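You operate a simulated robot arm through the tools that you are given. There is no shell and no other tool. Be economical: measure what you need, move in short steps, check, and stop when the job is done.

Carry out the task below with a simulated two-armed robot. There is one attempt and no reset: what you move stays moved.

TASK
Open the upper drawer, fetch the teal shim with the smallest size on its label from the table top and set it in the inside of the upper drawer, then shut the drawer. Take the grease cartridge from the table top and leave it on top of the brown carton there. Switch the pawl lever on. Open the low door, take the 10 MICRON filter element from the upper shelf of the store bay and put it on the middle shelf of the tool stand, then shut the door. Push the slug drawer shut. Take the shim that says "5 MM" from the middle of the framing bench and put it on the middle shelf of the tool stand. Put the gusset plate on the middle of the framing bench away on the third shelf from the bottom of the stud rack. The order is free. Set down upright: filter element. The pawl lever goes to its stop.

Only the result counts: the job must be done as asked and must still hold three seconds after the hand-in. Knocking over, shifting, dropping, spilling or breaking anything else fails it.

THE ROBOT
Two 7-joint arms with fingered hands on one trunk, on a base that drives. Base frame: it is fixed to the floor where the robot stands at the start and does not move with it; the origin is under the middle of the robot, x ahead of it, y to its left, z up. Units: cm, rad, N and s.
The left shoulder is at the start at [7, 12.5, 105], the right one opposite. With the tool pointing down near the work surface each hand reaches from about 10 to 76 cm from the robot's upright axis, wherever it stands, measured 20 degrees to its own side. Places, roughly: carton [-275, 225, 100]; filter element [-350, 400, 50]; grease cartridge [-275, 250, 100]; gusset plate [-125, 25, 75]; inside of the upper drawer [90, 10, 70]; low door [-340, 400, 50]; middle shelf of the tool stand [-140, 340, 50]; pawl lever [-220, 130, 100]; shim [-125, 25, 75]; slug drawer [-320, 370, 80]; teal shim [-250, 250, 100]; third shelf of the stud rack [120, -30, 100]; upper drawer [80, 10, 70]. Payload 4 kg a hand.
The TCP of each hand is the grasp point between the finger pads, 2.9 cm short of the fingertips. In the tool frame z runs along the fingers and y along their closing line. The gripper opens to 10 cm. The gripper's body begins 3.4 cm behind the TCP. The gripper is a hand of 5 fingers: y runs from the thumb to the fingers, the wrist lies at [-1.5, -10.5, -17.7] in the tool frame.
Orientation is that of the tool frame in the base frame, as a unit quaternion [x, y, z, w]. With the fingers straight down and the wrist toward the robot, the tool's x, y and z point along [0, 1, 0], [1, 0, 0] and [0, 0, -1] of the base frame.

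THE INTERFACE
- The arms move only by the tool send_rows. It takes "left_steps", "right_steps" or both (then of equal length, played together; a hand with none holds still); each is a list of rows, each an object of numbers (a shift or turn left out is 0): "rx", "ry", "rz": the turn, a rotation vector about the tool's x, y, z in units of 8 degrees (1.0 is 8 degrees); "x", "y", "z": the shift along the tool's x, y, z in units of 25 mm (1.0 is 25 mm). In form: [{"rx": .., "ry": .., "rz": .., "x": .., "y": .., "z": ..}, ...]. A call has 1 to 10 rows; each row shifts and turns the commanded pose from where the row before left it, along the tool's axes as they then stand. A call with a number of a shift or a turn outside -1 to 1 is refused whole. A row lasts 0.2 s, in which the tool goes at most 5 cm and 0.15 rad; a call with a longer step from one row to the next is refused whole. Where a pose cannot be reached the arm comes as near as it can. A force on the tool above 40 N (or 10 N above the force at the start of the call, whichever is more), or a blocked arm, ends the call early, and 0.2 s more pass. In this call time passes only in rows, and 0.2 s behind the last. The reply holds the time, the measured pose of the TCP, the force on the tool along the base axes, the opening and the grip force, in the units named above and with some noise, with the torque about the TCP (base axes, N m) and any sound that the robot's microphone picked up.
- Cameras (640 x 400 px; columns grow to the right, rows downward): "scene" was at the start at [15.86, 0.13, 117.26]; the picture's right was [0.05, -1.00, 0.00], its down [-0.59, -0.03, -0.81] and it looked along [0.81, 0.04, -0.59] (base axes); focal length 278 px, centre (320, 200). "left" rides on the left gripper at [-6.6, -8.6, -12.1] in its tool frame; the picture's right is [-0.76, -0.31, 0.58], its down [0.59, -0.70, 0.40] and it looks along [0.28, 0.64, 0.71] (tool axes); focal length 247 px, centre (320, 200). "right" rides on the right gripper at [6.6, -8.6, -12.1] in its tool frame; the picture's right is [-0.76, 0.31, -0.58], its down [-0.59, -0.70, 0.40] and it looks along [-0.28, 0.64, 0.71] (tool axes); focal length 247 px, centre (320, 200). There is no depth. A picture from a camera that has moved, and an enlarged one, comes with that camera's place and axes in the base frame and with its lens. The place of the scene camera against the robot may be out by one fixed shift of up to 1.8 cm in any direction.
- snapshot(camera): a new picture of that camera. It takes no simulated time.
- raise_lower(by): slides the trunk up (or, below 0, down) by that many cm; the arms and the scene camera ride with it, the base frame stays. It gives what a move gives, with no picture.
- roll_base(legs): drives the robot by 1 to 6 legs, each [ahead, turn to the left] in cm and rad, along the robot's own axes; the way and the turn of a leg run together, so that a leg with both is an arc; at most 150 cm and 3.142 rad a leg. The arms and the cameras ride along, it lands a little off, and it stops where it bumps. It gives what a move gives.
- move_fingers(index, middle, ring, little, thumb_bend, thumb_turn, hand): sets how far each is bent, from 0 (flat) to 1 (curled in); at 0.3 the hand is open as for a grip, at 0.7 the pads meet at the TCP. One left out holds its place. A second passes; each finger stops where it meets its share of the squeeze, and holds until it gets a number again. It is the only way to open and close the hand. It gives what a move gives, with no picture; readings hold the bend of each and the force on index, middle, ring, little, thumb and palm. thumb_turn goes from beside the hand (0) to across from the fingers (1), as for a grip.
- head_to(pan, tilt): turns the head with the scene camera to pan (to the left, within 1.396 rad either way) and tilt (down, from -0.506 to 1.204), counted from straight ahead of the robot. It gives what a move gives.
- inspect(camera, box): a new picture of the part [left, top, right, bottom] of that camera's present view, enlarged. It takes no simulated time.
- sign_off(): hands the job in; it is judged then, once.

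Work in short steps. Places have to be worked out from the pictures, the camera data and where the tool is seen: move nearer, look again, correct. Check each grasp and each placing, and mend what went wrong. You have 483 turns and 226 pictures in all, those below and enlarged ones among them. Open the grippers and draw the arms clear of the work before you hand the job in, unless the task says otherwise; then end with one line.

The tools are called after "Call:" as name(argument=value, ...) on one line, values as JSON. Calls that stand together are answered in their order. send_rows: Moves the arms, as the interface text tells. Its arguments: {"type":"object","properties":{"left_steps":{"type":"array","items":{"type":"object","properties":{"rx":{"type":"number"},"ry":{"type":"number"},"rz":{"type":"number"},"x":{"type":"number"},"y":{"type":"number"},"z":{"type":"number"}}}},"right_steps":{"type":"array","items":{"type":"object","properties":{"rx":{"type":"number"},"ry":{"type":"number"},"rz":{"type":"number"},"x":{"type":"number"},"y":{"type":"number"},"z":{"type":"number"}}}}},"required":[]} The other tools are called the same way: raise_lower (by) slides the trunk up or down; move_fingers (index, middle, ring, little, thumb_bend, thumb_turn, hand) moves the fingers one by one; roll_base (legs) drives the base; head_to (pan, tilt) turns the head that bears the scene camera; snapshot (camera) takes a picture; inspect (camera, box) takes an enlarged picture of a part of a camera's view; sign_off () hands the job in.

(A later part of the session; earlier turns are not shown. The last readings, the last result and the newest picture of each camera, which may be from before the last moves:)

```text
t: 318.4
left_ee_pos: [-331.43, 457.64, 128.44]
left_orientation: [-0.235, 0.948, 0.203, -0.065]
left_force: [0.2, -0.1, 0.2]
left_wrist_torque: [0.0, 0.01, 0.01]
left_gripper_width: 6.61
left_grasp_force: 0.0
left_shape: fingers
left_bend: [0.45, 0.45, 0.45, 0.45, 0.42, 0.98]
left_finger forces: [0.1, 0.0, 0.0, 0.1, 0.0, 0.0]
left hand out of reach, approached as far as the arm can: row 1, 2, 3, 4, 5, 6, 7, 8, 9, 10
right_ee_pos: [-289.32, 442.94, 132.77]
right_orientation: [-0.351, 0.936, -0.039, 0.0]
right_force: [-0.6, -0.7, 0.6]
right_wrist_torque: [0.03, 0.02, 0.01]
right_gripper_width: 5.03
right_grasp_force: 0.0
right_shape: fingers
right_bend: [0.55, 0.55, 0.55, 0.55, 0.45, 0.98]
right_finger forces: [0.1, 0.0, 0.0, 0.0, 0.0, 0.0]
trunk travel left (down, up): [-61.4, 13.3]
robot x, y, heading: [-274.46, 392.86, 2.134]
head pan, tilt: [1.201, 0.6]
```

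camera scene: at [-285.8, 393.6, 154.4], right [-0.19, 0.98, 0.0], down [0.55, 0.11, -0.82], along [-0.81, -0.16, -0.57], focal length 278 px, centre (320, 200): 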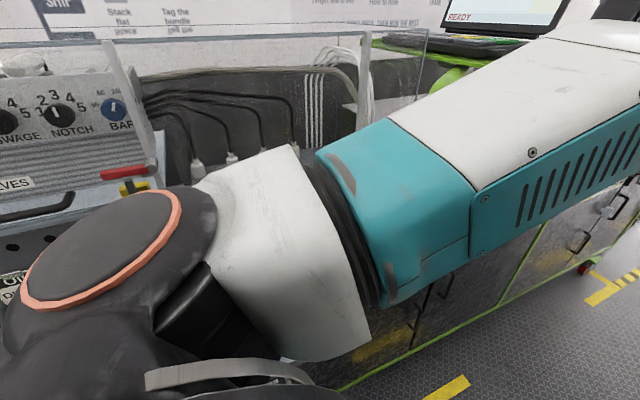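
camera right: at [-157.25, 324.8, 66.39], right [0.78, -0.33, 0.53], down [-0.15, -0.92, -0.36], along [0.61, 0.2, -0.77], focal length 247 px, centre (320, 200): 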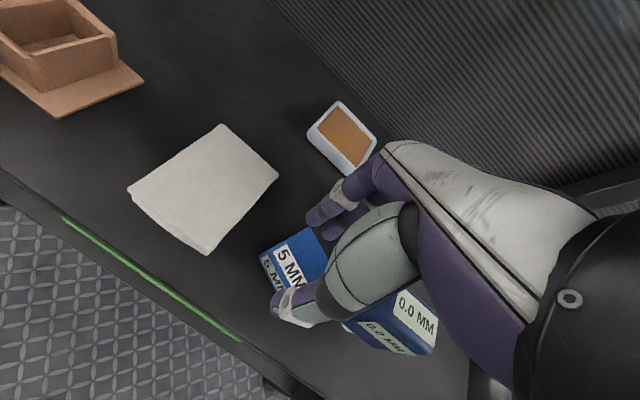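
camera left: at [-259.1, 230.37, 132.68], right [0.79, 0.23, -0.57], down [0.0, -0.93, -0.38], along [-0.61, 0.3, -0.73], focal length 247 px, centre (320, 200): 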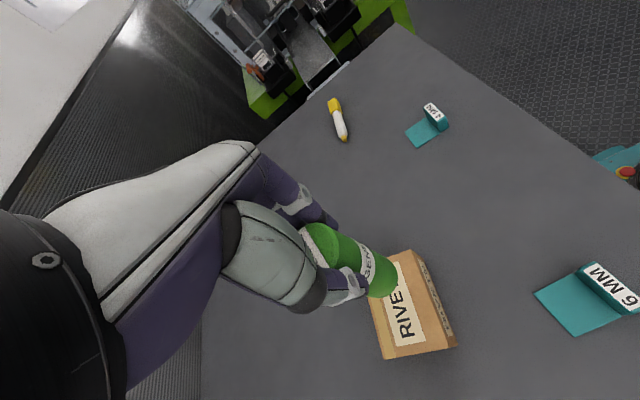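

The arm has gone nearly straight. I move the hand down and inward so the elbow can bend again.

Call:
send_rows(left_steps=[{"y": -0.5, "z": 0.8, "rx": 1}, {"y": -0.5, "z": 0.8, "rx": 1}, {"y": -0.5, "z": 0.8, "rx": 1}, {"y": -0.5, "z": 0.8}, {"y": -0.5, "z": 0.8}, {"y": -0.5, "z": 0.8}, {"y": -0.5, "z": 0.8}, {"y": -0.5, "z": 0.8}, {"y": -0.5, "z": 0.8}, {"y": -0.5, "z": 0.8}])

Call:
send_rows(left_steps=[{"y": -0.9}, {"y": -0.9}, {"y": -0.9}, {"y": -0.9}, {"y": -0.9}, {"y": -0.9}])

Call:
snapshot(camera="scene")

```text
t: 320.6
left_ee_pos: [-324.56, 444.36, 107.91]
left_orientation: [-0.243, 0.97, 0.002, -0.015]
left_force: [0.0, 0.3, 0.7]
left_wrist_torque: [-0.01, -0.01, -0.03]
left_gripper_width: 6.61
left_grasp_force: 0.1
left_shape: fingers
left_bend: [0.45, 0.45, 0.45, 0.45, 0.42, 0.98]
left_finger forces: [0.0, 0.0, 0.1, 0.0, 0.0, 0.0]
left hand out of reach, approached as far as the arm can: row 1, 2, 3
right_ee_pos: [-289.25, 442.93, 132.81]
right_orientation: [-0.351, 0.936, -0.039, 0.001]
right_force: [-0.2, 0.6, 0.1]
right_wrist_torque: [-0.03, -0.01, -0.02]
right_gripper_width: 5.01
right_grasp_force: 0.0
right_shape: fingers
right_bend: [0.55, 0.55, 0.55, 0.55, 0.45, 0.98]
right_finger forces: [0.0, 0.0, 0.0, 0.0, 0.0, 0.0]
trunk travel left (down, up): [-61.4, 13.3]
robot x, y, heading: [-274.57, 393.14, 2.136]
head pan, tilt: [1.201, 0.6]
```

```text
t: 322.0
left_ee_pos: [-318.23, 432.52, 107.79]
left_orientation: [-0.243, 0.97, 0.001, -0.016]
left_force: [-0.4, -0.1, -0.4]
left_wrist_torque: [0.02, 0.01, -0.02]
left_gripper_width: 6.61
left_grasp_force: 0.0
left_shape: fingers
left_bend: [0.45, 0.45, 0.45, 0.45, 0.42, 0.98]
left_finger forces: [0.1, 0.0, 0.0, 0.1, 0.1, 0.0]
right_ee_pos: [-289.25, 442.92, 132.9]
right_orientation: [-0.351, 0.936, -0.038, 0.0]
right_force: [0.4, -0.1, 1.3]
right_wrist_torque: [-0.01, -0.01, 0.0]
right_gripper_width: 5.0
right_grasp_force: 0.0
right_shape: fingers
right_bend: [0.55, 0.55, 0.55, 0.55, 0.45, 0.98]
right_finger forces: [0.1, 0.0, 0.1, 0.1, 0.1, 0.0]
trunk travel left (down, up): [-61.4, 13.3]
robot x, y, heading: [-274.36, 393.16, 2.135]
head pan, tilt: [1.201, 0.6]
```

```text
83 pictures are left
camera scene: at [-285.77, 393.54, 154.4], right [-0.19, 0.98, 0.0], down [0.55, 0.11, -0.83], along [-0.81, -0.16, -0.57], focal length 278 px, centre (320, 200)
```

scene: 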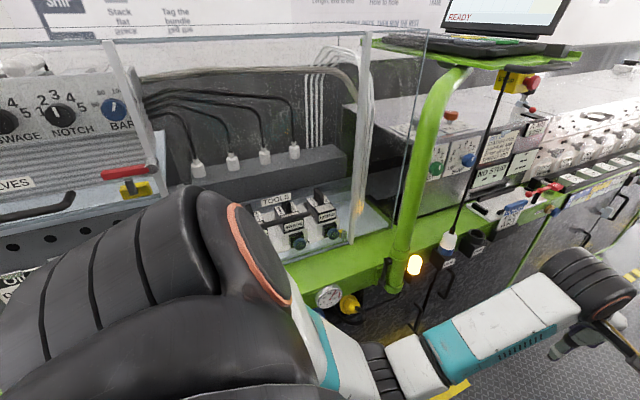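

The arm bends properly again. I pull both hands further in, then turn to face the machine.

Call:
send_rows(left_steps=[{"y": -0.9}, {"y": -0.9}, {"y": -0.9}, {"y": -0.9}], right_steps=[{"y": -0.8, "z": 0.8}, {"y": -0.8, "z": 0.8}, {"y": -0.8, "z": 0.8}, {"y": -0.8, "z": 0.8}])

Call:
roll_base(legs=[[0, 1.59]])

Call:
head_to(pan=-0.1, tilt=0.8)

Call:
snapshot(camera="scene")

```text
t: 323.0
left_ee_pos: [-314.13, 424.66, 107.52]
left_orientation: [-0.242, 0.97, 0.001, -0.016]
left_force: [0.1, -0.6, -0.3]
left_wrist_torque: [0.01, 0.0, 0.02]
left_gripper_width: 6.62
left_grasp_force: 0.0
left_shape: fingers
left_bend: [0.45, 0.45, 0.45, 0.45, 0.42, 0.98]
left_finger forces: [0.0, 0.0, 0.0, 0.0, 0.0, 0.0]
right_ee_pos: [-283.81, 436.46, 125.42]
right_orientation: [-0.35, 0.936, -0.039, 0.0]
right_force: [0.2, -0.6, -0.1]
right_wrist_torque: [0.01, 0.03, 0.02]
right_gripper_width: 4.99
right_grasp_force: 0.1
right_shape: fingers
right_bend: [0.55, 0.55, 0.55, 0.55, 0.45, 0.98]
right_finger forces: [0.0, 0.0, 0.0, 0.1, 0.0, 0.0]
trunk travel left (down, up): [-61.4, 13.3]
robot x, y, heading: [-273.93, 393.15, 2.131]
head pan, tilt: [1.201, 0.6]
```

```text
t: 327.5
left_ee_pos: [-303.11, 351.4, 107.63]
left_orientation: [0.872, -0.489, 0.011, 0.013]
left_force: [0.0, -0.9, 0.2]
left_wrist_torque: [-0.05, -0.06, -0.02]
left_gripper_width: 6.58
left_grasp_force: 0.1
left_shape: fingers
left_bend: [0.45, 0.45, 0.45, 0.45, 0.42, 0.98]
left_finger forces: [0.1, 0.0, 0.0, 0.0, 0.0, 0.0]
right_ee_pos: [-316.82, 381.24, 125.38]
right_orientation: [0.921, -0.387, 0.026, -0.029]
right_force: [-0.7, 0.4, 0.6]
right_wrist_torque: [0.03, -0.03, -0.01]
right_gripper_width: 5.01
right_grasp_force: 0.1
right_shape: fingers
right_bend: [0.55, 0.55, 0.55, 0.55, 0.45, 0.98]
right_finger forces: [0.0, 0.0, 0.1, 0.1, 0.0, 0.1]
trunk travel left (down, up): [-61.4, 13.3]
robot x, y, heading: [-274.4, 393.38, -2.521]
head pan, tilt: [1.201, 0.6]
```

```text
t: 328.9
left_ee_pos: [-303.17, 351.5, 107.64]
left_orientation: [0.872, -0.489, 0.01, 0.012]
left_force: [-0.6, -0.3, 0.0]
left_wrist_torque: [0.0, -0.02, 0.0]
left_gripper_width: 6.62
left_grasp_force: 0.1
left_shape: fingers
left_bend: [0.45, 0.45, 0.45, 0.45, 0.42, 0.98]
left_finger forces: [0.0, 0.0, 0.1, 0.0, 0.0, 0.0]
right_ee_pos: [-316.76, 381.16, 125.39]
right_orientation: [0.921, -0.387, 0.027, -0.029]
right_force: [-0.1, -0.6, 0.1]
right_wrist_torque: [0.0, 0.0, -0.01]
right_gripper_width: 5.0
right_grasp_force: 0.0
right_shape: fingers
right_bend: [0.55, 0.55, 0.55, 0.55, 0.45, 0.98]
right_finger forces: [0.1, 0.0, 0.0, 0.0, 0.0, 0.0]
trunk travel left (down, up): [-61.4, 13.3]
robot x, y, heading: [-274.11, 393.27, -2.519]
head pan, tilt: [-0.099, 0.799]
```

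```text
82 pictures are left
camera scene: at [-284.9, 387.32, 152.71], right [-0.5, 0.87, 0.0], down [0.62, 0.36, -0.7], along [-0.6, -0.35, -0.72], focal length 278 px, centre (320, 200)
```

scene: 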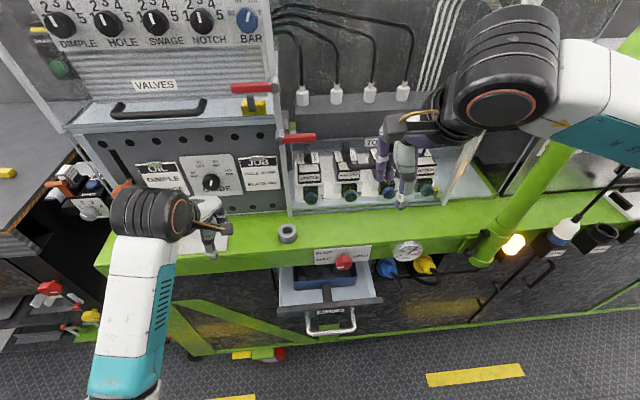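

The "SLUGS" drawer stands open right ahead with its front near v≈-48. I back up 20 cm and lower the right hand in front of it.

Call:
roll_base(legs=[[-22, 0]])

Call:
raise_lower(by=-40)

Call:
snapshot(camera="scene")

Call:
snapshot(camera="right")

```text
t: 330.6
left_ee_pos: [-285.63, 364.05, 107.6]
left_orientation: [0.872, -0.489, 0.011, 0.012]
left_force: [1.2, 0.5, 0.1]
left_wrist_torque: [-0.02, 0.0, -0.03]
left_gripper_width: 6.63
left_grasp_force: 0.1
left_shape: fingers
left_bend: [0.45, 0.45, 0.45, 0.45, 0.42, 0.98]
left_finger forces: [0.0, 0.0, 0.1, 0.0, 0.1, 0.0]
right_ee_pos: [-299.21, 393.79, 125.5]
right_orientation: [0.921, -0.387, 0.026, -0.028]
right_force: [-0.3, 1.5, -0.6]
right_wrist_torque: [0.0, 0.01, -0.01]
right_gripper_width: 5.01
right_grasp_force: 0.0
right_shape: fingers
right_bend: [0.55, 0.55, 0.55, 0.55, 0.45, 0.98]
right_finger forces: [0.0, 0.1, 0.0, 0.1, 0.0, 0.1]
trunk travel left (down, up): [-61.4, 13.3]
robot x, y, heading: [-256.54, 405.79, -2.517]
head pan, tilt: [-0.099, 0.799]
```

```text
t: 334.4
left_ee_pos: [-285.7, 364.07, 67.59]
left_orientation: [0.873, -0.488, 0.011, 0.012]
left_force: [0.3, 0.0, 0.1]
left_wrist_torque: [-0.01, -0.03, 0.0]
left_gripper_width: 6.6
left_grasp_force: 0.0
left_shape: fingers
left_bend: [0.45, 0.45, 0.45, 0.45, 0.42, 0.98]
left_finger forces: [0.1, 0.0, 0.1, 0.0, 0.1, 0.0]
right_ee_pos: [-299.86, 393.31, 83.4]
right_orientation: [0.92, -0.386, 0.041, -0.053]
right_force: [-0.1, 1.1, -0.3]
right_wrist_torque: [-0.02, 0.0, -0.02]
right_gripper_width: 5.0
right_grasp_force: 0.1
right_shape: fingers
right_bend: [0.55, 0.55, 0.55, 0.55, 0.45, 0.98]
right_finger forces: [0.0, 0.1, 0.1, 0.0, 0.0, 0.1]
trunk travel left (down, up): [-21.4, 53.3]
robot x, y, heading: [-256.75, 406.22, -2.517]
head pan, tilt: [-0.099, 0.799]
```

```text
81 pictures are left
camera scene: at [-273.14, 395.78, 112.09], right [-0.5, 0.87, 0.0], down [0.62, 0.36, -0.7], along [-0.6, -0.35, -0.72], focal length 278 px, centre (320, 200)
```

scene: 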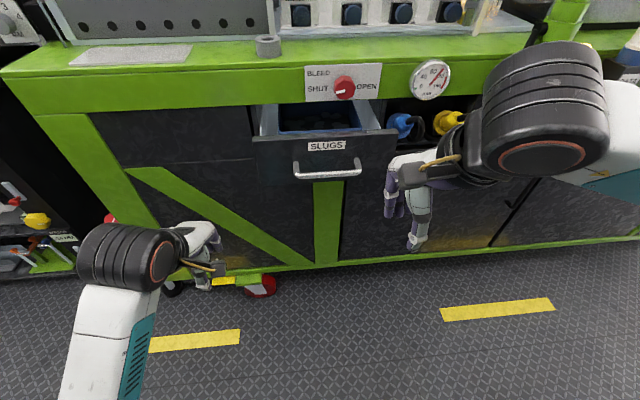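

```text
80 pictures are left
camera right: at [-290.72, 393.84, 96.76], right [-0.81, 0.29, 0.51], down [0.13, 0.94, -0.32], along [-0.57, -0.2, -0.8], focal length 247 px, centre (320, 200)
```

right: 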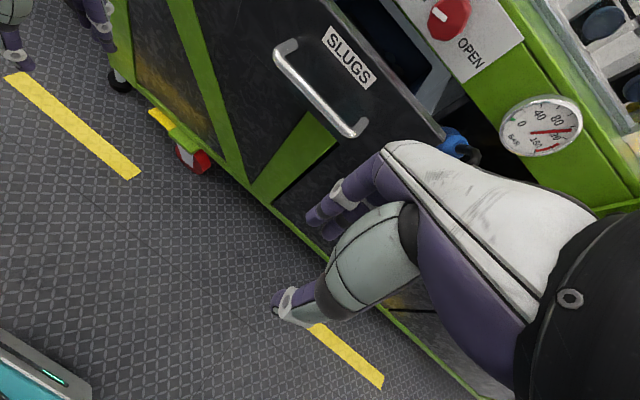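

The drawer face is at [-309, 376.3, 83], v≈-47. I centre the right hand 8 cm left, pull the left hand in, and drive forward to push.

Call:
send_rows(right_steps=[{"x": 0.8, "z": 0.25}, {"x": 0.8, "z": 0.25}, {"x": 0.8, "z": 0.25}, {"x": 0.8, "z": 0.2}], left_steps=[{"y": -0.9}, {"y": -0.9}, {"y": -0.9}, {"y": -0.9}])

Call:
roll_base(legs=[[16, 0]])

Call:
snapshot(camera="scene")

```text
t: 335.4
left_ee_pos: [-278.37, 368.59, 67.11]
left_orientation: [0.873, -0.488, 0.01, 0.012]
left_force: [-0.2, -0.1, -0.8]
left_wrist_torque: [0.05, 0.01, -0.01]
left_gripper_width: 6.59
left_grasp_force: 0.1
left_shape: fingers
left_bend: [0.45, 0.45, 0.45, 0.45, 0.42, 0.98]
left_finger forces: [0.0, 0.0, 0.1, 0.1, 0.0, 0.1]
left hand out of reach, approached as far as the arm can: row 4
right_ee_pos: [-294.05, 387.85, 80.99]
right_orientation: [0.92, -0.386, 0.041, -0.053]
right_force: [-0.3, 0.1, 0.3]
right_wrist_torque: [0.03, 0.01, 0.01]
right_gripper_width: 4.98
right_grasp_force: 0.1
right_shape: fingers
right_bend: [0.55, 0.55, 0.55, 0.55, 0.45, 0.98]
right_finger forces: [0.0, 0.0, 0.1, 0.0, 0.0, 0.1]
trunk travel left (down, up): [-21.4, 53.3]
robot x, y, heading: [-256.37, 405.81, -2.517]
head pan, tilt: [-0.099, 0.799]
```

```text
t: 336.8
left_ee_pos: [-291.12, 359.12, 67.19]
left_orientation: [0.874, -0.486, 0.011, 0.011]
left_force: [-0.3, -0.1, 0.5]
left_wrist_torque: [-0.01, 0.0, -0.01]
left_gripper_width: 6.62
left_grasp_force: 0.1
left_shape: fingers
left_bend: [0.45, 0.45, 0.45, 0.45, 0.42, 0.98]
left_finger forces: [0.0, 0.0, 0.1, 0.0, 0.0, 0.0]
right_ee_pos: [-306.84, 378.19, 80.95]
right_orientation: [0.921, -0.384, 0.04, -0.053]
right_force: [-0.7, -0.1, 0.1]
right_wrist_torque: [-0.03, 0.01, -0.05]
right_gripper_width: 5.03
right_grasp_force: 0.1
right_shape: fingers
right_bend: [0.55, 0.55, 0.55, 0.55, 0.45, 0.98]
right_finger forces: [0.1, 0.0, 0.0, 0.0, 0.0, 0.1]
trunk travel left (down, up): [-21.4, 53.3]
robot x, y, heading: [-269.89, 396.31, -2.51]
head pan, tilt: [-0.099, 0.799]
```

```text
79 pictures are left
camera scene: at [-286.11, 386.27, 112.07], right [-0.51, 0.86, 0.0], down [0.62, 0.36, -0.7], along [-0.6, -0.35, -0.72], focal length 278 px, centre (320, 200)
```

scene: 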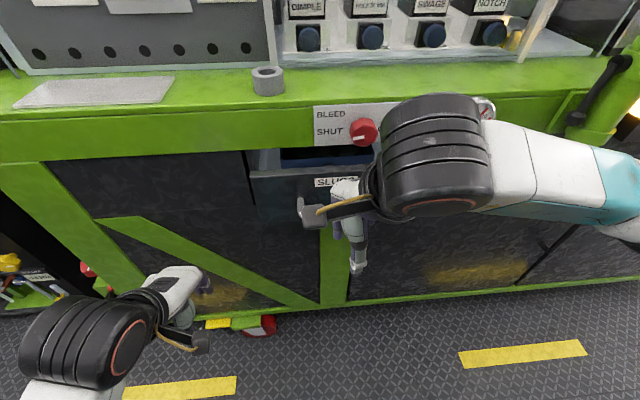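

The red BLEED knob sits right above the drawer (z≈89, u≈489), close to the hand's path. I back off 4 cm and shift 8 cm left and 3 cm lower before pushing on.

Call:
roll_base(legs=[[-4, 0]])

Call:
send_rows(right_steps=[{"x": 0.8, "z": 0.3}, {"x": 0.8, "z": 0.3}, {"x": 0.8, "z": 0.3}, {"x": 0.8, "z": 0.3}])

Call:
snapshot(camera="right")

```text
t: 337.7
left_ee_pos: [-287.82, 361.41, 67.18]
left_orientation: [0.874, -0.485, 0.01, 0.012]
left_force: [0.0, 1.0, 0.4]
left_wrist_torque: [0.04, 0.02, -0.02]
left_gripper_width: 6.6
left_grasp_force: 0.1
left_shape: fingers
left_bend: [0.45, 0.45, 0.45, 0.45, 0.42, 0.98]
left_finger forces: [0.0, 0.0, 0.0, 0.0, 0.0, 0.0]
right_ee_pos: [-303.81, 380.44, 81.14]
right_orientation: [0.921, -0.384, 0.041, -0.053]
right_force: [0.5, -0.9, 0.2]
right_wrist_torque: [0.02, -0.01, -0.02]
right_gripper_width: 4.97
right_grasp_force: 0.0
right_shape: fingers
right_bend: [0.55, 0.55, 0.55, 0.55, 0.45, 0.98]
right_finger forces: [0.1, 0.0, 0.0, 0.0, 0.0, 0.0]
trunk travel left (down, up): [-21.4, 53.3]
robot x, y, heading: [-266.62, 398.43, -2.512]
head pan, tilt: [-0.099, 0.799]
```

```text
t: 338.7
left_ee_pos: [-287.94, 361.55, 67.16]
left_orientation: [0.874, -0.486, 0.011, 0.012]
left_force: [0.1, 1.0, -0.1]
left_wrist_torque: [-0.01, 0.0, -0.02]
left_gripper_width: 6.59
left_grasp_force: 0.0
left_shape: fingers
left_bend: [0.45, 0.45, 0.45, 0.45, 0.42, 0.98]
left_finger forces: [0.1, 0.0, 0.1, 0.0, 0.0, 0.0]
right_ee_pos: [-297.86, 374.85, 78.13]
right_orientation: [0.921, -0.383, 0.041, -0.053]
right_force: [0.2, 0.3, 0.4]
right_wrist_torque: [0.01, 0.01, -0.01]
right_gripper_width: 5.01
right_grasp_force: 0.1
right_shape: fingers
right_bend: [0.55, 0.55, 0.55, 0.55, 0.45, 0.98]
right_finger forces: [0.0, 0.1, 0.1, 0.0, 0.0, 0.0]
trunk travel left (down, up): [-21.4, 53.3]
robot x, y, heading: [-266.81, 398.73, -2.513]
head pan, tilt: [-0.099, 0.799]
```

```text
78 pictures are left
camera right: at [-288.72, 375.48, 91.56], right [-0.81, 0.28, 0.51], down [0.13, 0.94, -0.32], along [-0.57, -0.2, -0.8], focal length 247 px, centre (320, 200)
```

right: 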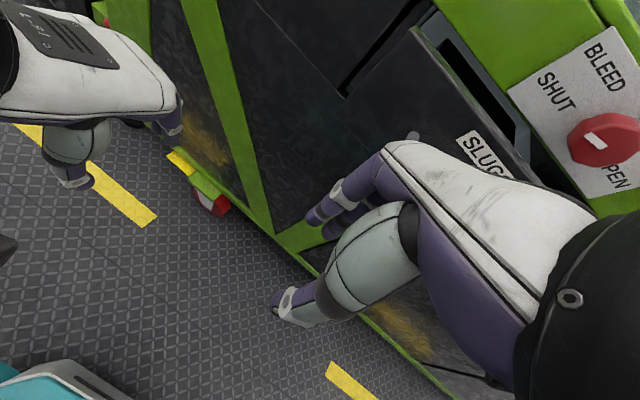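

Hand is now left of the knob, in front of the drawer's left half. I push forward 12 cm.

Call:
roll_base(legs=[[12, 0]])

Call:
snapshot(camera="right")

```text
t: 340.0
left_ee_pos: [-297.71, 354.37, 67.11]
left_orientation: [0.874, -0.486, 0.011, 0.01]
left_force: [0.2, 0.6, 0.6]
left_wrist_torque: [0.02, 0.0, -0.01]
left_gripper_width: 6.6
left_grasp_force: 0.1
left_shape: fingers
left_bend: [0.45, 0.45, 0.45, 0.45, 0.42, 0.98]
left_finger forces: [0.0, 0.0, 0.1, 0.0, 0.0, 0.1]
right_ee_pos: [-307.84, 367.71, 78.26]
right_orientation: [0.921, -0.384, 0.041, -0.053]
right_force: [0.1, -0.3, -0.5]
right_wrist_torque: [0.01, 0.02, -0.01]
right_gripper_width: 5.0
right_grasp_force: 0.0
right_shape: fingers
right_bend: [0.55, 0.55, 0.55, 0.55, 0.45, 0.98]
right_finger forces: [0.0, 0.0, 0.1, 0.0, 0.0, 0.1]
trunk travel left (down, up): [-21.4, 53.3]
robot x, y, heading: [-276.26, 391.99, -2.517]
head pan, tilt: [-0.099, 0.799]
```

```text
77 pictures are left
camera right: at [-298.62, 368.34, 91.56], right [-0.81, 0.29, 0.51], down [0.13, 0.94, -0.32], along [-0.57, -0.2, -0.8], focal length 247 px, centre (320, 200)
```

right: 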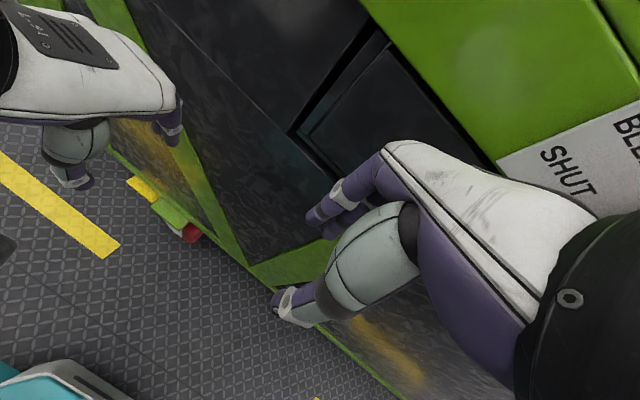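

The drawer is nearly flush. I finish the push with the right arm itself, watching force.

Call:
send_rows(right_steps=[{"y": 0.5}, {"y": 0.5}, {"y": 0.5}, {"y": 0.5}, {"y": 0.5}])

Call:
snapshot(camera="right")

```text
t: 340.8
left_ee_pos: [-297.53, 354.41, 67.25]
left_orientation: [0.874, -0.486, 0.009, 0.012]
left_force: [0.5, -0.4, 1.0]
left_wrist_torque: [-0.01, 0.0, 0.03]
left_gripper_width: 6.62
left_grasp_force: 0.0
left_shape: fingers
left_bend: [0.45, 0.45, 0.45, 0.45, 0.42, 0.98]
left_finger forces: [0.1, 0.0, 0.0, 0.0, 0.0, 0.0]
right_ee_pos: [-309.38, 365.61, 78.05]
right_orientation: [0.924, -0.376, 0.044, -0.052]
right_force: [22.7, 13.7, 17.5]
right_wrist_torque: [-0.03, 0.99, -0.76]
right_gripper_width: 5.0
right_grasp_force: 16.2
right_shape: fingers
right_bend: [0.55, 0.55, 0.56, 0.6, 0.45, 0.98]
right_finger forces: [0.1, 0.0, 22.5, 9.7, 0.0, 0.0]
trunk travel left (down, up): [-21.4, 53.3]
robot x, y, heading: [-276.59, 391.88, -2.516]
head pan, tilt: [-0.099, 0.799]
stopped in row 3 (right hand): the force on the tool passed its limit at 44 N (the readings are from after the stop); the commanded pose is now the measured one
```

```text
76 pictures are left
camera right: at [-300.21, 366.35, 91.42], right [-0.82, 0.28, 0.5], down [0.11, 0.94, -0.33], along [-0.56, -0.21, -0.8], focal length 247 px, centre (320, 200)
```

right: 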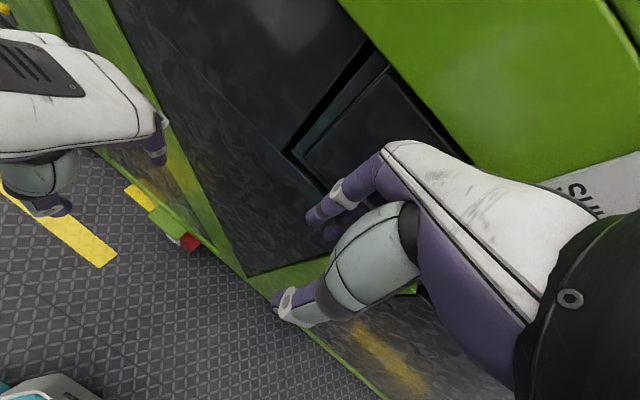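

The push hit solid resistance. I back away and check the drawer from the scene camera.

Call:
send_rows(right_steps=[{"y": -0.6}, {"y": -0.6}])

Call:
roll_base(legs=[[-24, 0]])

Call:
snapshot(camera="scene")

```text
t: 341.4
left_ee_pos: [-297.74, 354.31, 67.27]
left_orientation: [0.873, -0.487, 0.01, 0.011]
left_force: [0.0, 0.1, -0.6]
left_wrist_torque: [-0.02, 0.0, 0.01]
left_gripper_width: 6.6
left_grasp_force: 0.0
left_shape: fingers
left_bend: [0.45, 0.45, 0.45, 0.45, 0.42, 0.98]
left_finger forces: [0.1, 0.1, 0.1, 0.0, 0.0, 0.0]
right_ee_pos: [-307.73, 367.58, 77.99]
right_orientation: [0.922, -0.382, 0.042, -0.054]
right_force: [-0.8, 0.5, 0.1]
right_wrist_torque: [-0.01, 0.01, 0.0]
right_gripper_width: 5.0
right_grasp_force: 0.1
right_shape: fingers
right_bend: [0.55, 0.55, 0.55, 0.55, 0.45, 0.98]
right_finger forces: [0.0, 0.1, 0.0, 0.1, 0.0, 0.0]
trunk travel left (down, up): [-21.4, 53.3]
robot x, y, heading: [-276.03, 391.47, -2.512]
head pan, tilt: [-0.099, 0.799]
```

```text
t: 343.1
left_ee_pos: [-278.25, 368.47, 67.21]
left_orientation: [0.873, -0.487, 0.01, 0.012]
left_force: [0.3, 0.4, -0.2]
left_wrist_torque: [0.04, 0.0, 0.05]
left_gripper_width: 6.6
left_grasp_force: 0.0
left_shape: fingers
left_bend: [0.45, 0.45, 0.45, 0.45, 0.42, 0.98]
left_finger forces: [0.1, 0.0, 0.0, 0.1, 0.0, 0.1]
right_ee_pos: [-288.1, 381.7, 78.04]
right_orientation: [0.922, -0.38, 0.043, -0.053]
right_force: [-0.2, 0.0, -1.2]
right_wrist_torque: [0.0, 0.01, 0.0]
right_gripper_width: 5.0
right_grasp_force: 0.1
right_shape: fingers
right_bend: [0.55, 0.55, 0.55, 0.55, 0.45, 0.98]
right_finger forces: [0.1, 0.0, 0.0, 0.1, 0.0, 0.0]
trunk travel left (down, up): [-21.4, 53.3]
robot x, y, heading: [-256.75, 406.22, -2.515]
head pan, tilt: [-0.099, 0.799]
```

```text
75 pictures are left
camera scene: at [-273.14, 395.7, 112.08], right [-0.5, 0.86, 0.0], down [0.62, 0.36, -0.7], along [-0.6, -0.35, -0.72], focal length 278 px, centre (320, 200)
```

scene: 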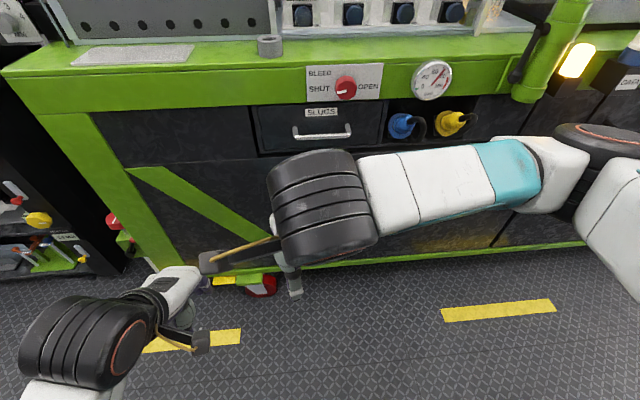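

The slug drawer is shut flush. Now I move 45 cm up-corridor to face the low door.

Call:
inspect(camera="scene", box=[230, 60, 410, 170])

Call:
roll_base(legs=[[0, -1.6], [45, 0], [0, 1.57]])

Call:
head_to(pan=0.0, tilt=0.7)

Call:
snapshot(camera="scene")

```text
3.56 times, centred on (320, 115) of scene
camera zoom: at [-273.14, 395.7, 112.08], right [-0.5, 0.86, 0.0], down [0.62, 0.36, -0.7], along [-0.6, -0.35, -0.72], focal length 990 px, centre (320, 502)
```

zoom: 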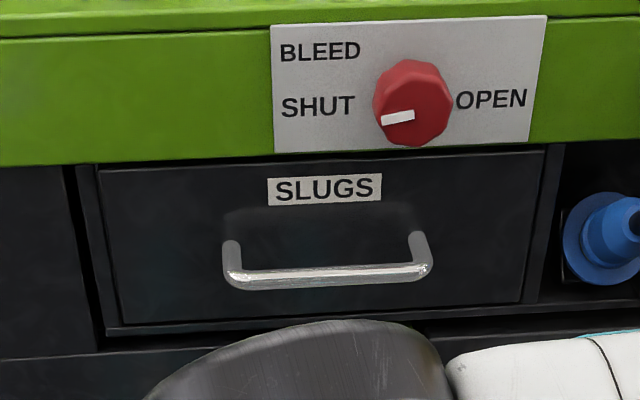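

```text
t: 353.8
left_ee_pos: [-306.05, 406.58, 67.2]
left_orientation: [0.869, -0.494, 0.009, 0.011]
left_force: [-0.7, -0.1, -0.8]
left_wrist_torque: [0.02, -0.01, -0.01]
left_gripper_width: 6.63
left_grasp_force: 0.0
left_shape: fingers
left_bend: [0.45, 0.45, 0.45, 0.45, 0.42, 0.98]
left_finger forces: [0.0, 0.0, 0.1, 0.1, 0.0, 0.0]
right_ee_pos: [-315.45, 419.87, 77.96]
right_orientation: [0.919, -0.389, 0.043, -0.054]
right_force: [0.1, 0.6, -0.8]
right_wrist_torque: [0.04, 0.0, 0.04]
right_gripper_width: 4.99
right_grasp_force: 0.0
right_shape: fingers
right_bend: [0.55, 0.55, 0.55, 0.55, 0.45, 0.98]
right_finger forces: [0.0, 0.0, 0.0, 0.0, 0.1, 0.0]
trunk travel left (down, up): [-21.4, 53.3]
robot x, y, heading: [-283.66, 443.67, -2.535]
head pan, tilt: [-0.099, 0.799]
```

```text
t: 354.4
left_ee_pos: [-305.98, 406.5, 67.16]
left_orientation: [0.869, -0.494, 0.01, 0.011]
left_force: [0.1, 0.0, -0.4]
left_wrist_torque: [-0.03, 0.0, 0.05]
left_gripper_width: 6.59
left_grasp_force: 0.1
left_shape: fingers
left_bend: [0.45, 0.45, 0.45, 0.45, 0.42, 0.98]
left_finger forces: [0.1, 0.0, 0.0, 0.0, 0.0, 0.0]
right_ee_pos: [-315.41, 419.93, 78.02]
right_orientation: [0.919, -0.388, 0.043, -0.053]
right_force: [-1.0, 0.4, 0.0]
right_wrist_torque: [0.02, 0.04, 0.0]
right_gripper_width: 5.03
right_grasp_force: 0.1
right_shape: fingers
right_bend: [0.55, 0.55, 0.55, 0.55, 0.45, 0.98]
right_finger forces: [0.0, 0.1, 0.0, 0.0, 0.1, 0.0]
trunk travel left (down, up): [-21.4, 53.3]
robot x, y, heading: [-284.13, 443.52, -2.531]
head pan, tilt: [0.0, 0.7]
```

```text
73 pictures are left
camera scene: at [-300.34, 432.64, 112.9], right [-0.57, 0.82, 0.0], down [0.53, 0.37, -0.76], along [-0.63, -0.44, -0.64], focal length 278 px, centre (320, 200)
```

scene: 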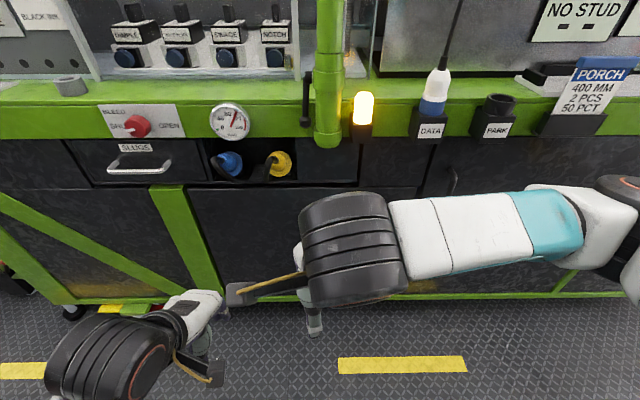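

The right forearm hides the door. I pan right for a better view.

Call:
head_to(pan=-0.15, tilt=1.0)

Call:
raise_lower(by=40)

Call:
roll_base(legs=[[-8, 0]])

Call:
snapshot(camera="scene")

```text
t: 355.2
left_ee_pos: [-305.98, 406.53, 67.24]
left_orientation: [0.869, -0.495, 0.01, 0.012]
left_force: [0.6, -0.4, -0.3]
left_wrist_torque: [-0.01, -0.01, -0.01]
left_gripper_width: 6.61
left_grasp_force: 0.0
left_shape: fingers
left_bend: [0.45, 0.45, 0.45, 0.45, 0.42, 0.98]
left_finger forces: [0.0, 0.0, 0.0, 0.0, 0.0, 0.0]
right_ee_pos: [-315.45, 419.84, 77.95]
right_orientation: [0.918, -0.39, 0.043, -0.052]
right_force: [-0.1, -0.4, 0.6]
right_wrist_torque: [0.01, 0.0, 0.02]
right_gripper_width: 5.02
right_grasp_force: 0.1
right_shape: fingers
right_bend: [0.55, 0.55, 0.55, 0.55, 0.45, 0.98]
right_finger forces: [0.0, 0.1, 0.0, 0.0, 0.0, 0.1]
trunk travel left (down, up): [-21.4, 53.3]
robot x, y, heading: [-283.98, 443.26, -2.532]
head pan, tilt: [-0.15, 1.0]
```

```text
t: 359.1
left_ee_pos: [-306.04, 406.49, 107.19]
left_orientation: [0.869, -0.494, 0.01, 0.011]
left_force: [-0.2, 0.2, -0.2]
left_wrist_torque: [-0.01, 0.0, -0.02]
left_gripper_width: 6.63
left_grasp_force: 0.1
left_shape: fingers
left_bend: [0.45, 0.45, 0.45, 0.45, 0.42, 0.98]
left_finger forces: [0.0, 0.0, 0.0, 0.0, 0.1, 0.0]
right_ee_pos: [-315.6, 419.88, 117.94]
right_orientation: [0.918, -0.39, 0.043, -0.053]
right_force: [0.1, 0.3, 0.3]
right_wrist_torque: [-0.01, 0.03, -0.02]
right_gripper_width: 5.02
right_grasp_force: 0.0
right_shape: fingers
right_bend: [0.55, 0.55, 0.55, 0.55, 0.45, 0.98]
right_finger forces: [0.0, 0.0, 0.0, 0.0, 0.0, 0.0]
trunk travel left (down, up): [-61.4, 13.3]
robot x, y, heading: [-283.91, 443.55, -2.529]
head pan, tilt: [-0.15, 1.0]
```

```text
t: 360.1
left_ee_pos: [-298.95, 411.38, 107.29]
left_orientation: [0.869, -0.495, 0.01, 0.013]
left_force: [0.2, 0.1, 0.4]
left_wrist_torque: [-0.04, 0.02, 0.03]
left_gripper_width: 6.61
left_grasp_force: 0.0
left_shape: fingers
left_bend: [0.45, 0.45, 0.45, 0.45, 0.42, 0.98]
left_finger forces: [0.0, 0.1, 0.0, 0.0, 0.0, 0.0]
right_ee_pos: [-308.45, 424.76, 118.03]
right_orientation: [0.919, -0.388, 0.043, -0.052]
right_force: [0.4, 0.9, -0.2]
right_wrist_torque: [-0.02, 0.05, -0.01]
right_gripper_width: 4.99
right_grasp_force: 0.0
right_shape: fingers
right_bend: [0.55, 0.55, 0.55, 0.55, 0.45, 0.98]
right_finger forces: [0.1, 0.0, 0.1, 0.0, 0.0, 0.0]
trunk travel left (down, up): [-61.4, 13.3]
robot x, y, heading: [-277.13, 448.17, -2.534]
head pan, tilt: [-0.15, 1.0]
```

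```text
72 pictures are left
camera scene: at [-286.78, 443.36, 151.22], right [-0.44, 0.9, 0.0], down [0.75, 0.37, -0.54], along [-0.49, -0.24, -0.84], focal length 278 px, centre (320, 200)
```

scene: 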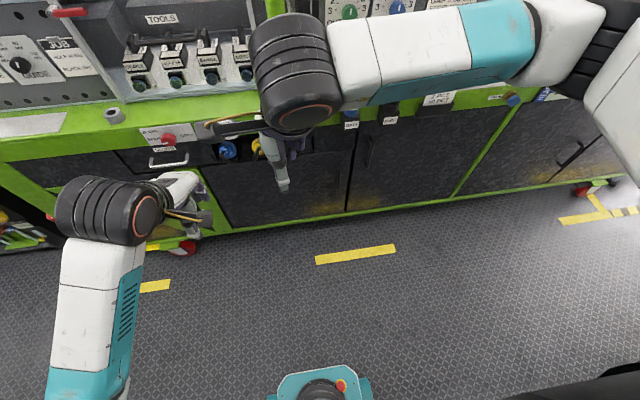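

The panel between u≈489 and u≈550 should be the low door; my hands hide any handle. I spread the hands apart and look again.

Call:
send_rows(right_steps=[{"x": -1}, {"x": -1}, {"x": -1}, {"x": -1}, {"x": -1}, {"x": -1}, {"x": -1}, {"x": -1}], left_steps=[{"x": 0.8}, {"x": 0.8}, {"x": 0.8}, {"x": 0.8}, {"x": 0.8}, {"x": 0.8}, {"x": 0}, {"x": 0}])

Call:
head_to(pan=0.1, tilt=0.85)

Call:
snapshot(camera="scene")

```text
t: 361.9
left_ee_pos: [-293.02, 400.75, 107.47]
left_orientation: [0.868, -0.496, 0.01, 0.011]
left_force: [0.2, 0.2, 0.0]
left_wrist_torque: [-0.01, 0.01, 0.02]
left_gripper_width: 6.62
left_grasp_force: 0.2
left_shape: fingers
left_bend: [0.45, 0.45, 0.45, 0.45, 0.42, 0.98]
left_finger forces: [0.0, 0.0, 0.0, 0.0, 0.1, 0.0]
right_ee_pos: [-322.43, 439.18, 117.38]
right_orientation: [0.919, -0.388, 0.043, -0.053]
right_force: [0.2, -0.4, -0.1]
right_wrist_torque: [0.0, 0.01, -0.02]
right_gripper_width: 5.0
right_grasp_force: 0.1
right_shape: fingers
right_bend: [0.55, 0.55, 0.55, 0.55, 0.45, 0.98]
right_finger forces: [0.0, 0.0, 0.0, 0.0, 0.1, 0.1]
trunk travel left (down, up): [-61.4, 13.3]
robot x, y, heading: [-276.97, 448.36, -2.533]
head pan, tilt: [-0.15, 1.0]
```

```text
t: 362.7
left_ee_pos: [-293.08, 400.93, 107.43]
left_orientation: [0.869, -0.495, 0.011, 0.012]
left_force: [-0.2, -0.6, -0.3]
left_wrist_torque: [-0.02, 0.01, 0.0]
left_gripper_width: 6.58
left_grasp_force: 0.2
left_shape: fingers
left_bend: [0.45, 0.45, 0.45, 0.45, 0.42, 0.98]
left_finger forces: [0.1, 0.0, 0.0, 0.0, 0.0, 0.0]
right_ee_pos: [-322.46, 439.15, 117.34]
right_orientation: [0.919, -0.389, 0.044, -0.053]
right_force: [-0.3, 0.1, 0.0]
right_wrist_torque: [-0.01, 0.02, -0.02]
right_gripper_width: 5.01
right_grasp_force: 0.1
right_shape: fingers
right_bend: [0.55, 0.55, 0.55, 0.55, 0.45, 0.98]
right_finger forces: [0.0, 0.1, 0.1, 0.2, 0.0, 0.0]
trunk travel left (down, up): [-61.4, 13.3]
robot x, y, heading: [-277.27, 447.99, -2.532]
head pan, tilt: [0.099, 0.85]
```

```text
71 pictures are left
camera scene: at [-286.7, 441.21, 152.31], right [-0.65, 0.76, 0.0], down [0.57, 0.49, -0.66], along [-0.5, -0.43, -0.75], focal length 278 px, centre (320, 200)
```

scene: 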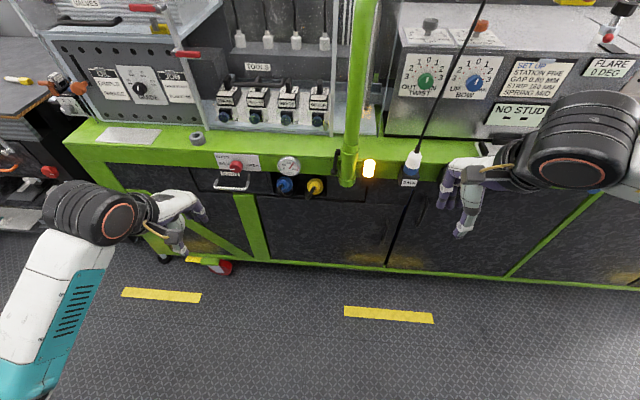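

I enlarge the panel that matches the given door position.

Call:
inspect(camera="scene", box=[225, 160, 455, 280])

```text
2.78 times, centred on (340, 220) of scene
camera zoom: at [-286.7, 441.21, 152.31], right [-0.65, 0.76, 0.0], down [0.57, 0.49, -0.66], along [-0.5, -0.43, -0.75], focal length 775 px, centre (264, 144)
```

zoom: 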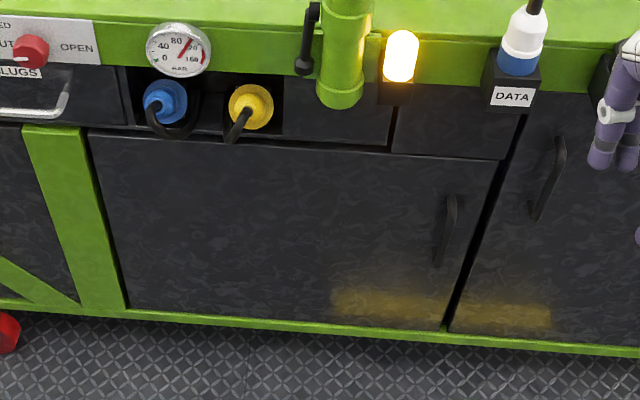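

The low door has a vertical handle on its right side (z≈55–71, u≈544), so it hinges on the left. I set the left hand for a sideways grip: yaw it so the closing line is horizontal, then tilt it to point forward.

Call:
send_rows(left_steps=[{"rz": 1}, {"rz": 1}, {"rz": 1}, {"rz": 1}, {"rz": 1}, {"rz": 1}, {"rz": 1}, {"rz": 1}, {"rz": 1}, {"rz": 1}])

Call:
send_rows(left_steps=[{"ry": 1}, {"ry": 1}, {"ry": 1}, {"ry": 1}, {"ry": 1}, {"ry": 1}, {"ry": 1}, {"ry": 1}])

```text
t: 364.9
left_ee_pos: [-292.97, 400.92, 107.48]
left_orientation: [-0.346, 0.938, -0.015, -0.002]
left_force: [-0.2, 0.0, -0.1]
left_wrist_torque: [-0.02, 0.02, 0.0]
left_gripper_width: 6.57
left_grasp_force: 0.0
left_shape: fingers
left_bend: [0.45, 0.45, 0.45, 0.45, 0.42, 0.98]
left_finger forces: [0.0, 0.0, 0.1, 0.0, 0.1, 0.0]
right_ee_pos: [-322.51, 439.1, 117.29]
right_orientation: [0.919, -0.389, 0.043, -0.052]
right_force: [-0.9, 0.1, 0.0]
right_wrist_torque: [0.04, 0.03, 0.02]
right_gripper_width: 5.02
right_grasp_force: 0.0
right_shape: fingers
right_bend: [0.55, 0.55, 0.55, 0.55, 0.45, 0.98]
right_finger forces: [0.0, 0.0, 0.0, 0.0, 0.0, 0.0]
trunk travel left (down, up): [-61.4, 13.3]
robot x, y, heading: [-276.7, 448.42, -2.531]
head pan, tilt: [0.099, 0.85]
```

```text
t: 366.7
left_ee_pos: [-292.86, 401.05, 107.6]
left_orientation: [-0.287, 0.793, -0.197, -0.499]
left_force: [-0.5, -0.6, -0.2]
left_wrist_torque: [-0.01, 0.01, 0.0]
left_gripper_width: 6.62
left_grasp_force: 0.0
left_shape: fingers
left_bend: [0.45, 0.45, 0.45, 0.45, 0.42, 0.98]
left_finger forces: [0.0, 0.1, 0.1, 0.0, 0.1, 0.1]
right_ee_pos: [-322.55, 439.11, 117.41]
right_orientation: [0.919, -0.389, 0.043, -0.053]
right_force: [0.1, -0.6, 0.3]
right_wrist_torque: [0.01, -0.03, 0.01]
right_gripper_width: 5.01
right_grasp_force: 0.0
right_shape: fingers
right_bend: [0.55, 0.55, 0.55, 0.55, 0.45, 0.98]
right_finger forces: [0.0, 0.0, 0.0, 0.0, 0.0, 0.0]
trunk travel left (down, up): [-61.4, 13.3]
robot x, y, heading: [-276.8, 448.19, -2.539]
head pan, tilt: [0.099, 0.85]
```

The left hand takes the forward-pointing pose well. I tilt the last bit, tuck the right hand in, then sidestep the base so the handle is in front of the left hand.

Call:
send_rows(left_steps=[{"ry": 1}, {"ry": 1}, {"x": 0}, {"x": 0}, {"x": 0}], right_steps=[{"y": -0.8}, {"y": -0.8}, {"y": -0.8}, {"y": -0.8}, {"y": -0.8}])

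Call:
roll_base(legs=[[0, -0.98], [52, 0], [0, 0.95]])

Call:
head_to(pan=0.4, tilt=0.9)

Call:
snapshot(camera="scene")

```text
t: 367.9
left_ee_pos: [-292.88, 400.95, 107.53]
left_orientation: [-0.257, 0.717, -0.235, -0.604]
left_force: [-0.5, 0.3, 0.9]
left_wrist_torque: [0.02, 0.0, -0.04]
left_gripper_width: 6.64
left_grasp_force: 0.1
left_shape: fingers
left_bend: [0.45, 0.45, 0.45, 0.45, 0.42, 0.98]
left_finger forces: [0.0, 0.0, 0.0, 0.0, 0.0, 0.0]
right_ee_pos: [-317.57, 444.42, 118.15]
right_orientation: [0.919, -0.389, 0.043, -0.053]
right_force: [-0.6, 0.1, -0.5]
right_wrist_torque: [-0.02, 0.03, 0.02]
right_gripper_width: 5.02
right_grasp_force: 0.2
right_shape: fingers
right_bend: [0.55, 0.55, 0.55, 0.55, 0.45, 0.98]
right_finger forces: [0.0, 0.0, 0.0, 0.0, 0.0, 0.0]
right hand out of reach, approached as far as the arm can: row 4, 5
trunk travel left (down, up): [-61.4, 13.3]
robot x, y, heading: [-277.11, 448.25, -2.533]
head pan, tilt: [0.099, 0.85]
```

```text
t: 375.9
left_ee_pos: [-341.17, 417.97, 107.66]
left_orientation: [-0.263, 0.715, -0.24, -0.602]
left_force: [-0.3, 0.2, 1.1]
left_wrist_torque: [0.01, 0.01, -0.02]
left_gripper_width: 6.62
left_grasp_force: 0.1
left_shape: fingers
left_bend: [0.45, 0.45, 0.45, 0.45, 0.42, 0.98]
left_finger forces: [0.0, 0.1, 0.0, 0.1, 0.0, 0.0]
right_ee_pos: [-366.59, 461.18, 118.2]
right_orientation: [0.922, -0.381, 0.044, -0.053]
right_force: [-0.9, -0.1, -0.4]
right_wrist_torque: [-0.02, 0.01, 0.02]
right_gripper_width: 5.0
right_grasp_force: 0.0
right_shape: fingers
right_bend: [0.55, 0.55, 0.55, 0.55, 0.45, 0.98]
right_finger forces: [0.0, 0.1, 0.0, 0.1, 0.1, 0.0]
trunk travel left (down, up): [-61.4, 13.3]
robot x, y, heading: [-326.18, 465.39, -2.51]
head pan, tilt: [0.099, 0.85]
```

```text
t: 376.7
left_ee_pos: [-340.94, 418.07, 107.6]
left_orientation: [-0.262, 0.715, -0.24, -0.602]
left_force: [0.5, -0.1, 0.0]
left_wrist_torque: [0.03, 0.02, 0.01]
left_gripper_width: 6.59
left_grasp_force: 0.1
left_shape: fingers
left_bend: [0.45, 0.45, 0.45, 0.45, 0.42, 0.98]
left_finger forces: [0.1, 0.0, 0.1, 0.0, 0.0, 0.1]
right_ee_pos: [-366.4, 461.11, 118.05]
right_orientation: [0.922, -0.38, 0.044, -0.054]
right_force: [-0.7, 0.0, -0.3]
right_wrist_torque: [-0.02, -0.02, 0.01]
right_gripper_width: 5.01
right_grasp_force: 0.1
right_shape: fingers
right_bend: [0.55, 0.55, 0.55, 0.55, 0.45, 0.98]
right_finger forces: [0.0, 0.0, 0.0, 0.1, 0.0, 0.0]
trunk travel left (down, up): [-61.4, 13.3]
robot x, y, heading: [-326.26, 465.52, -2.513]
head pan, tilt: [0.4, 0.901]
```

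```text
69 pictures are left
camera scene: at [-333.61, 457.13, 151.92], right [-0.86, 0.52, 0.0], down [0.41, 0.67, -0.62], along [-0.32, -0.53, -0.78], focal length 278 px, centre (320, 200)
```

scene: 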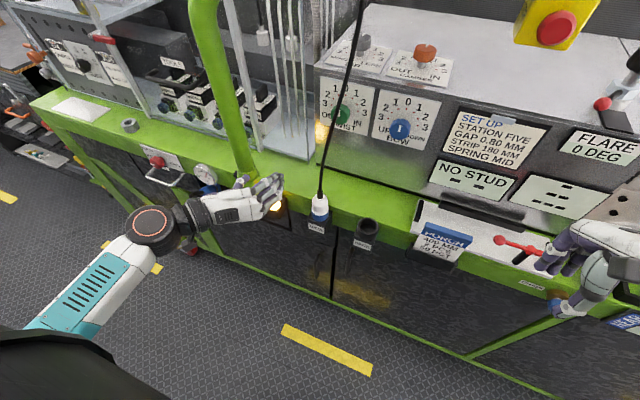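

Both hands are close above the machine's rail, so I back off 14 cm before lowering the trunk to handle height.

Call:
roll_base(legs=[[-14, 0]])

Call:
raise_lower(by=-40)

Call:
raise_lower(by=-4)

Call:
snapshot(camera="scene")

Call:
snapshot(camera="left")

```text
t: 378.1
left_ee_pos: [-329.96, 426.1, 107.66]
left_orientation: [-0.262, 0.714, -0.24, -0.603]
left_force: [0.2, -0.3, 0.7]
left_wrist_torque: [0.03, 0.02, 0.0]
left_gripper_width: 6.6
left_grasp_force: 0.0
left_shape: fingers
left_bend: [0.45, 0.45, 0.45, 0.45, 0.42, 0.98]
left_finger forces: [0.0, 0.0, 0.0, 0.1, 0.1, 0.0]
right_ee_pos: [-355.4, 469.26, 118.11]
right_orientation: [0.922, -0.381, 0.044, -0.053]
right_force: [0.5, 0.5, 0.1]
right_wrist_torque: [-0.02, 0.01, 0.01]
right_gripper_width: 5.0
right_grasp_force: 0.2
right_shape: fingers
right_bend: [0.55, 0.55, 0.55, 0.55, 0.45, 0.98]
right_finger forces: [0.0, 0.0, 0.0, 0.0, 0.0, 0.0]
trunk travel left (down, up): [-61.4, 13.3]
robot x, y, heading: [-314.79, 473.52, -2.512]
head pan, tilt: [0.4, 0.901]
```

```text
t: 381.9
left_ee_pos: [-330.13, 426.3, 67.6]
left_orientation: [-0.262, 0.714, -0.24, -0.603]
left_force: [-0.9, 0.5, -0.3]
left_wrist_torque: [0.03, -0.01, 0.0]
left_gripper_width: 6.58
left_grasp_force: 0.0
left_shape: fingers
left_bend: [0.45, 0.45, 0.45, 0.45, 0.42, 0.98]
left_finger forces: [0.1, 0.0, 0.1, 0.1, 0.0, 0.0]
right_ee_pos: [-355.96, 468.85, 71.82]
right_orientation: [0.911, -0.378, 0.095, -0.136]
right_force: [-0.3, -0.1, 0.4]
right_wrist_torque: [0.02, 0.02, -0.01]
right_gripper_width: 5.02
right_grasp_force: 0.1
right_shape: fingers
right_bend: [0.55, 0.55, 0.55, 0.55, 0.45, 0.98]
right_finger forces: [0.0, 0.1, 0.0, 0.0, 0.0, 0.0]
trunk travel left (down, up): [-21.4, 53.3]
robot x, y, heading: [-315.01, 473.49, -2.517]
head pan, tilt: [0.4, 0.901]
```

```text
t: 382.7
left_ee_pos: [-330.02, 426.23, 63.66]
left_orientation: [-0.262, 0.715, -0.241, -0.603]
left_force: [0.4, -0.2, 0.1]
left_wrist_torque: [0.02, -0.01, -0.01]
left_gripper_width: 6.6
left_grasp_force: 0.0
left_shape: fingers
left_bend: [0.45, 0.45, 0.45, 0.45, 0.42, 0.98]
left_finger forces: [0.1, 0.1, 0.0, 0.1, 0.0, 0.0]
right_ee_pos: [-356.05, 468.84, 66.63]
right_orientation: [0.908, -0.377, 0.106, -0.151]
right_force: [0.1, 0.5, 0.4]
right_wrist_torque: [-0.01, 0.01, -0.03]
right_gripper_width: 5.01
right_grasp_force: 0.1
right_shape: fingers
right_bend: [0.55, 0.55, 0.55, 0.55, 0.45, 0.98]
right_finger forces: [0.1, 0.0, 0.0, 0.0, 0.1, 0.0]
trunk travel left (down, up): [-17.4, 57.3]
robot x, y, heading: [-314.9, 473.46, -2.514]
head pan, tilt: [0.4, 0.901]
```

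```text
68 pictures are left
camera scene: at [-329.4, 460.2, 107.13], right [-0.85, 0.52, 0.0], down [0.41, 0.67, -0.62], along [-0.32, -0.53, -0.78], focal length 278 px, centre (320, 200)
```

scene: 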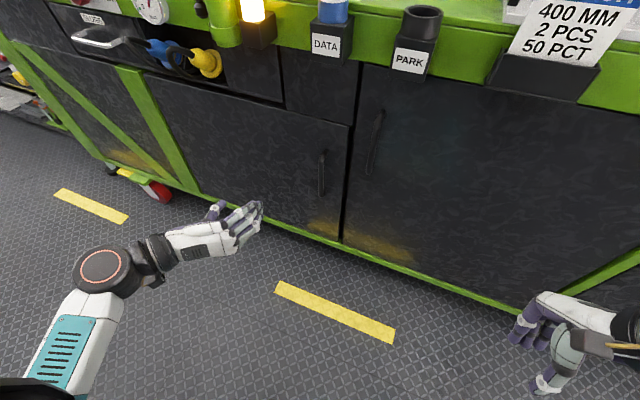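

```text
67 pictures are left
camera left: at [-314.62, 428.24, 59.29], right [-0.12, -0.55, -0.83], down [0.09, -0.84, 0.54], along [-0.99, -0.01, 0.15], focal length 247 px, centre (320, 200)
```

left: 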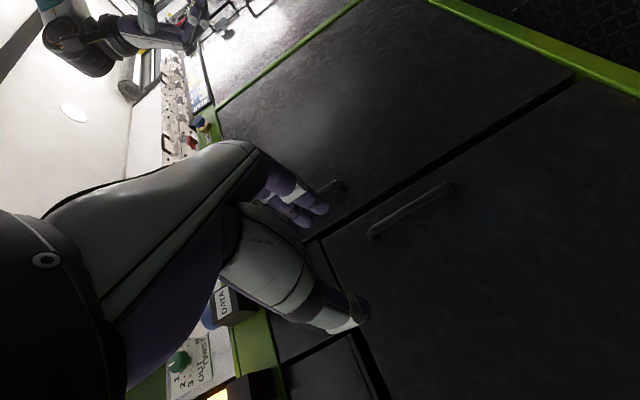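

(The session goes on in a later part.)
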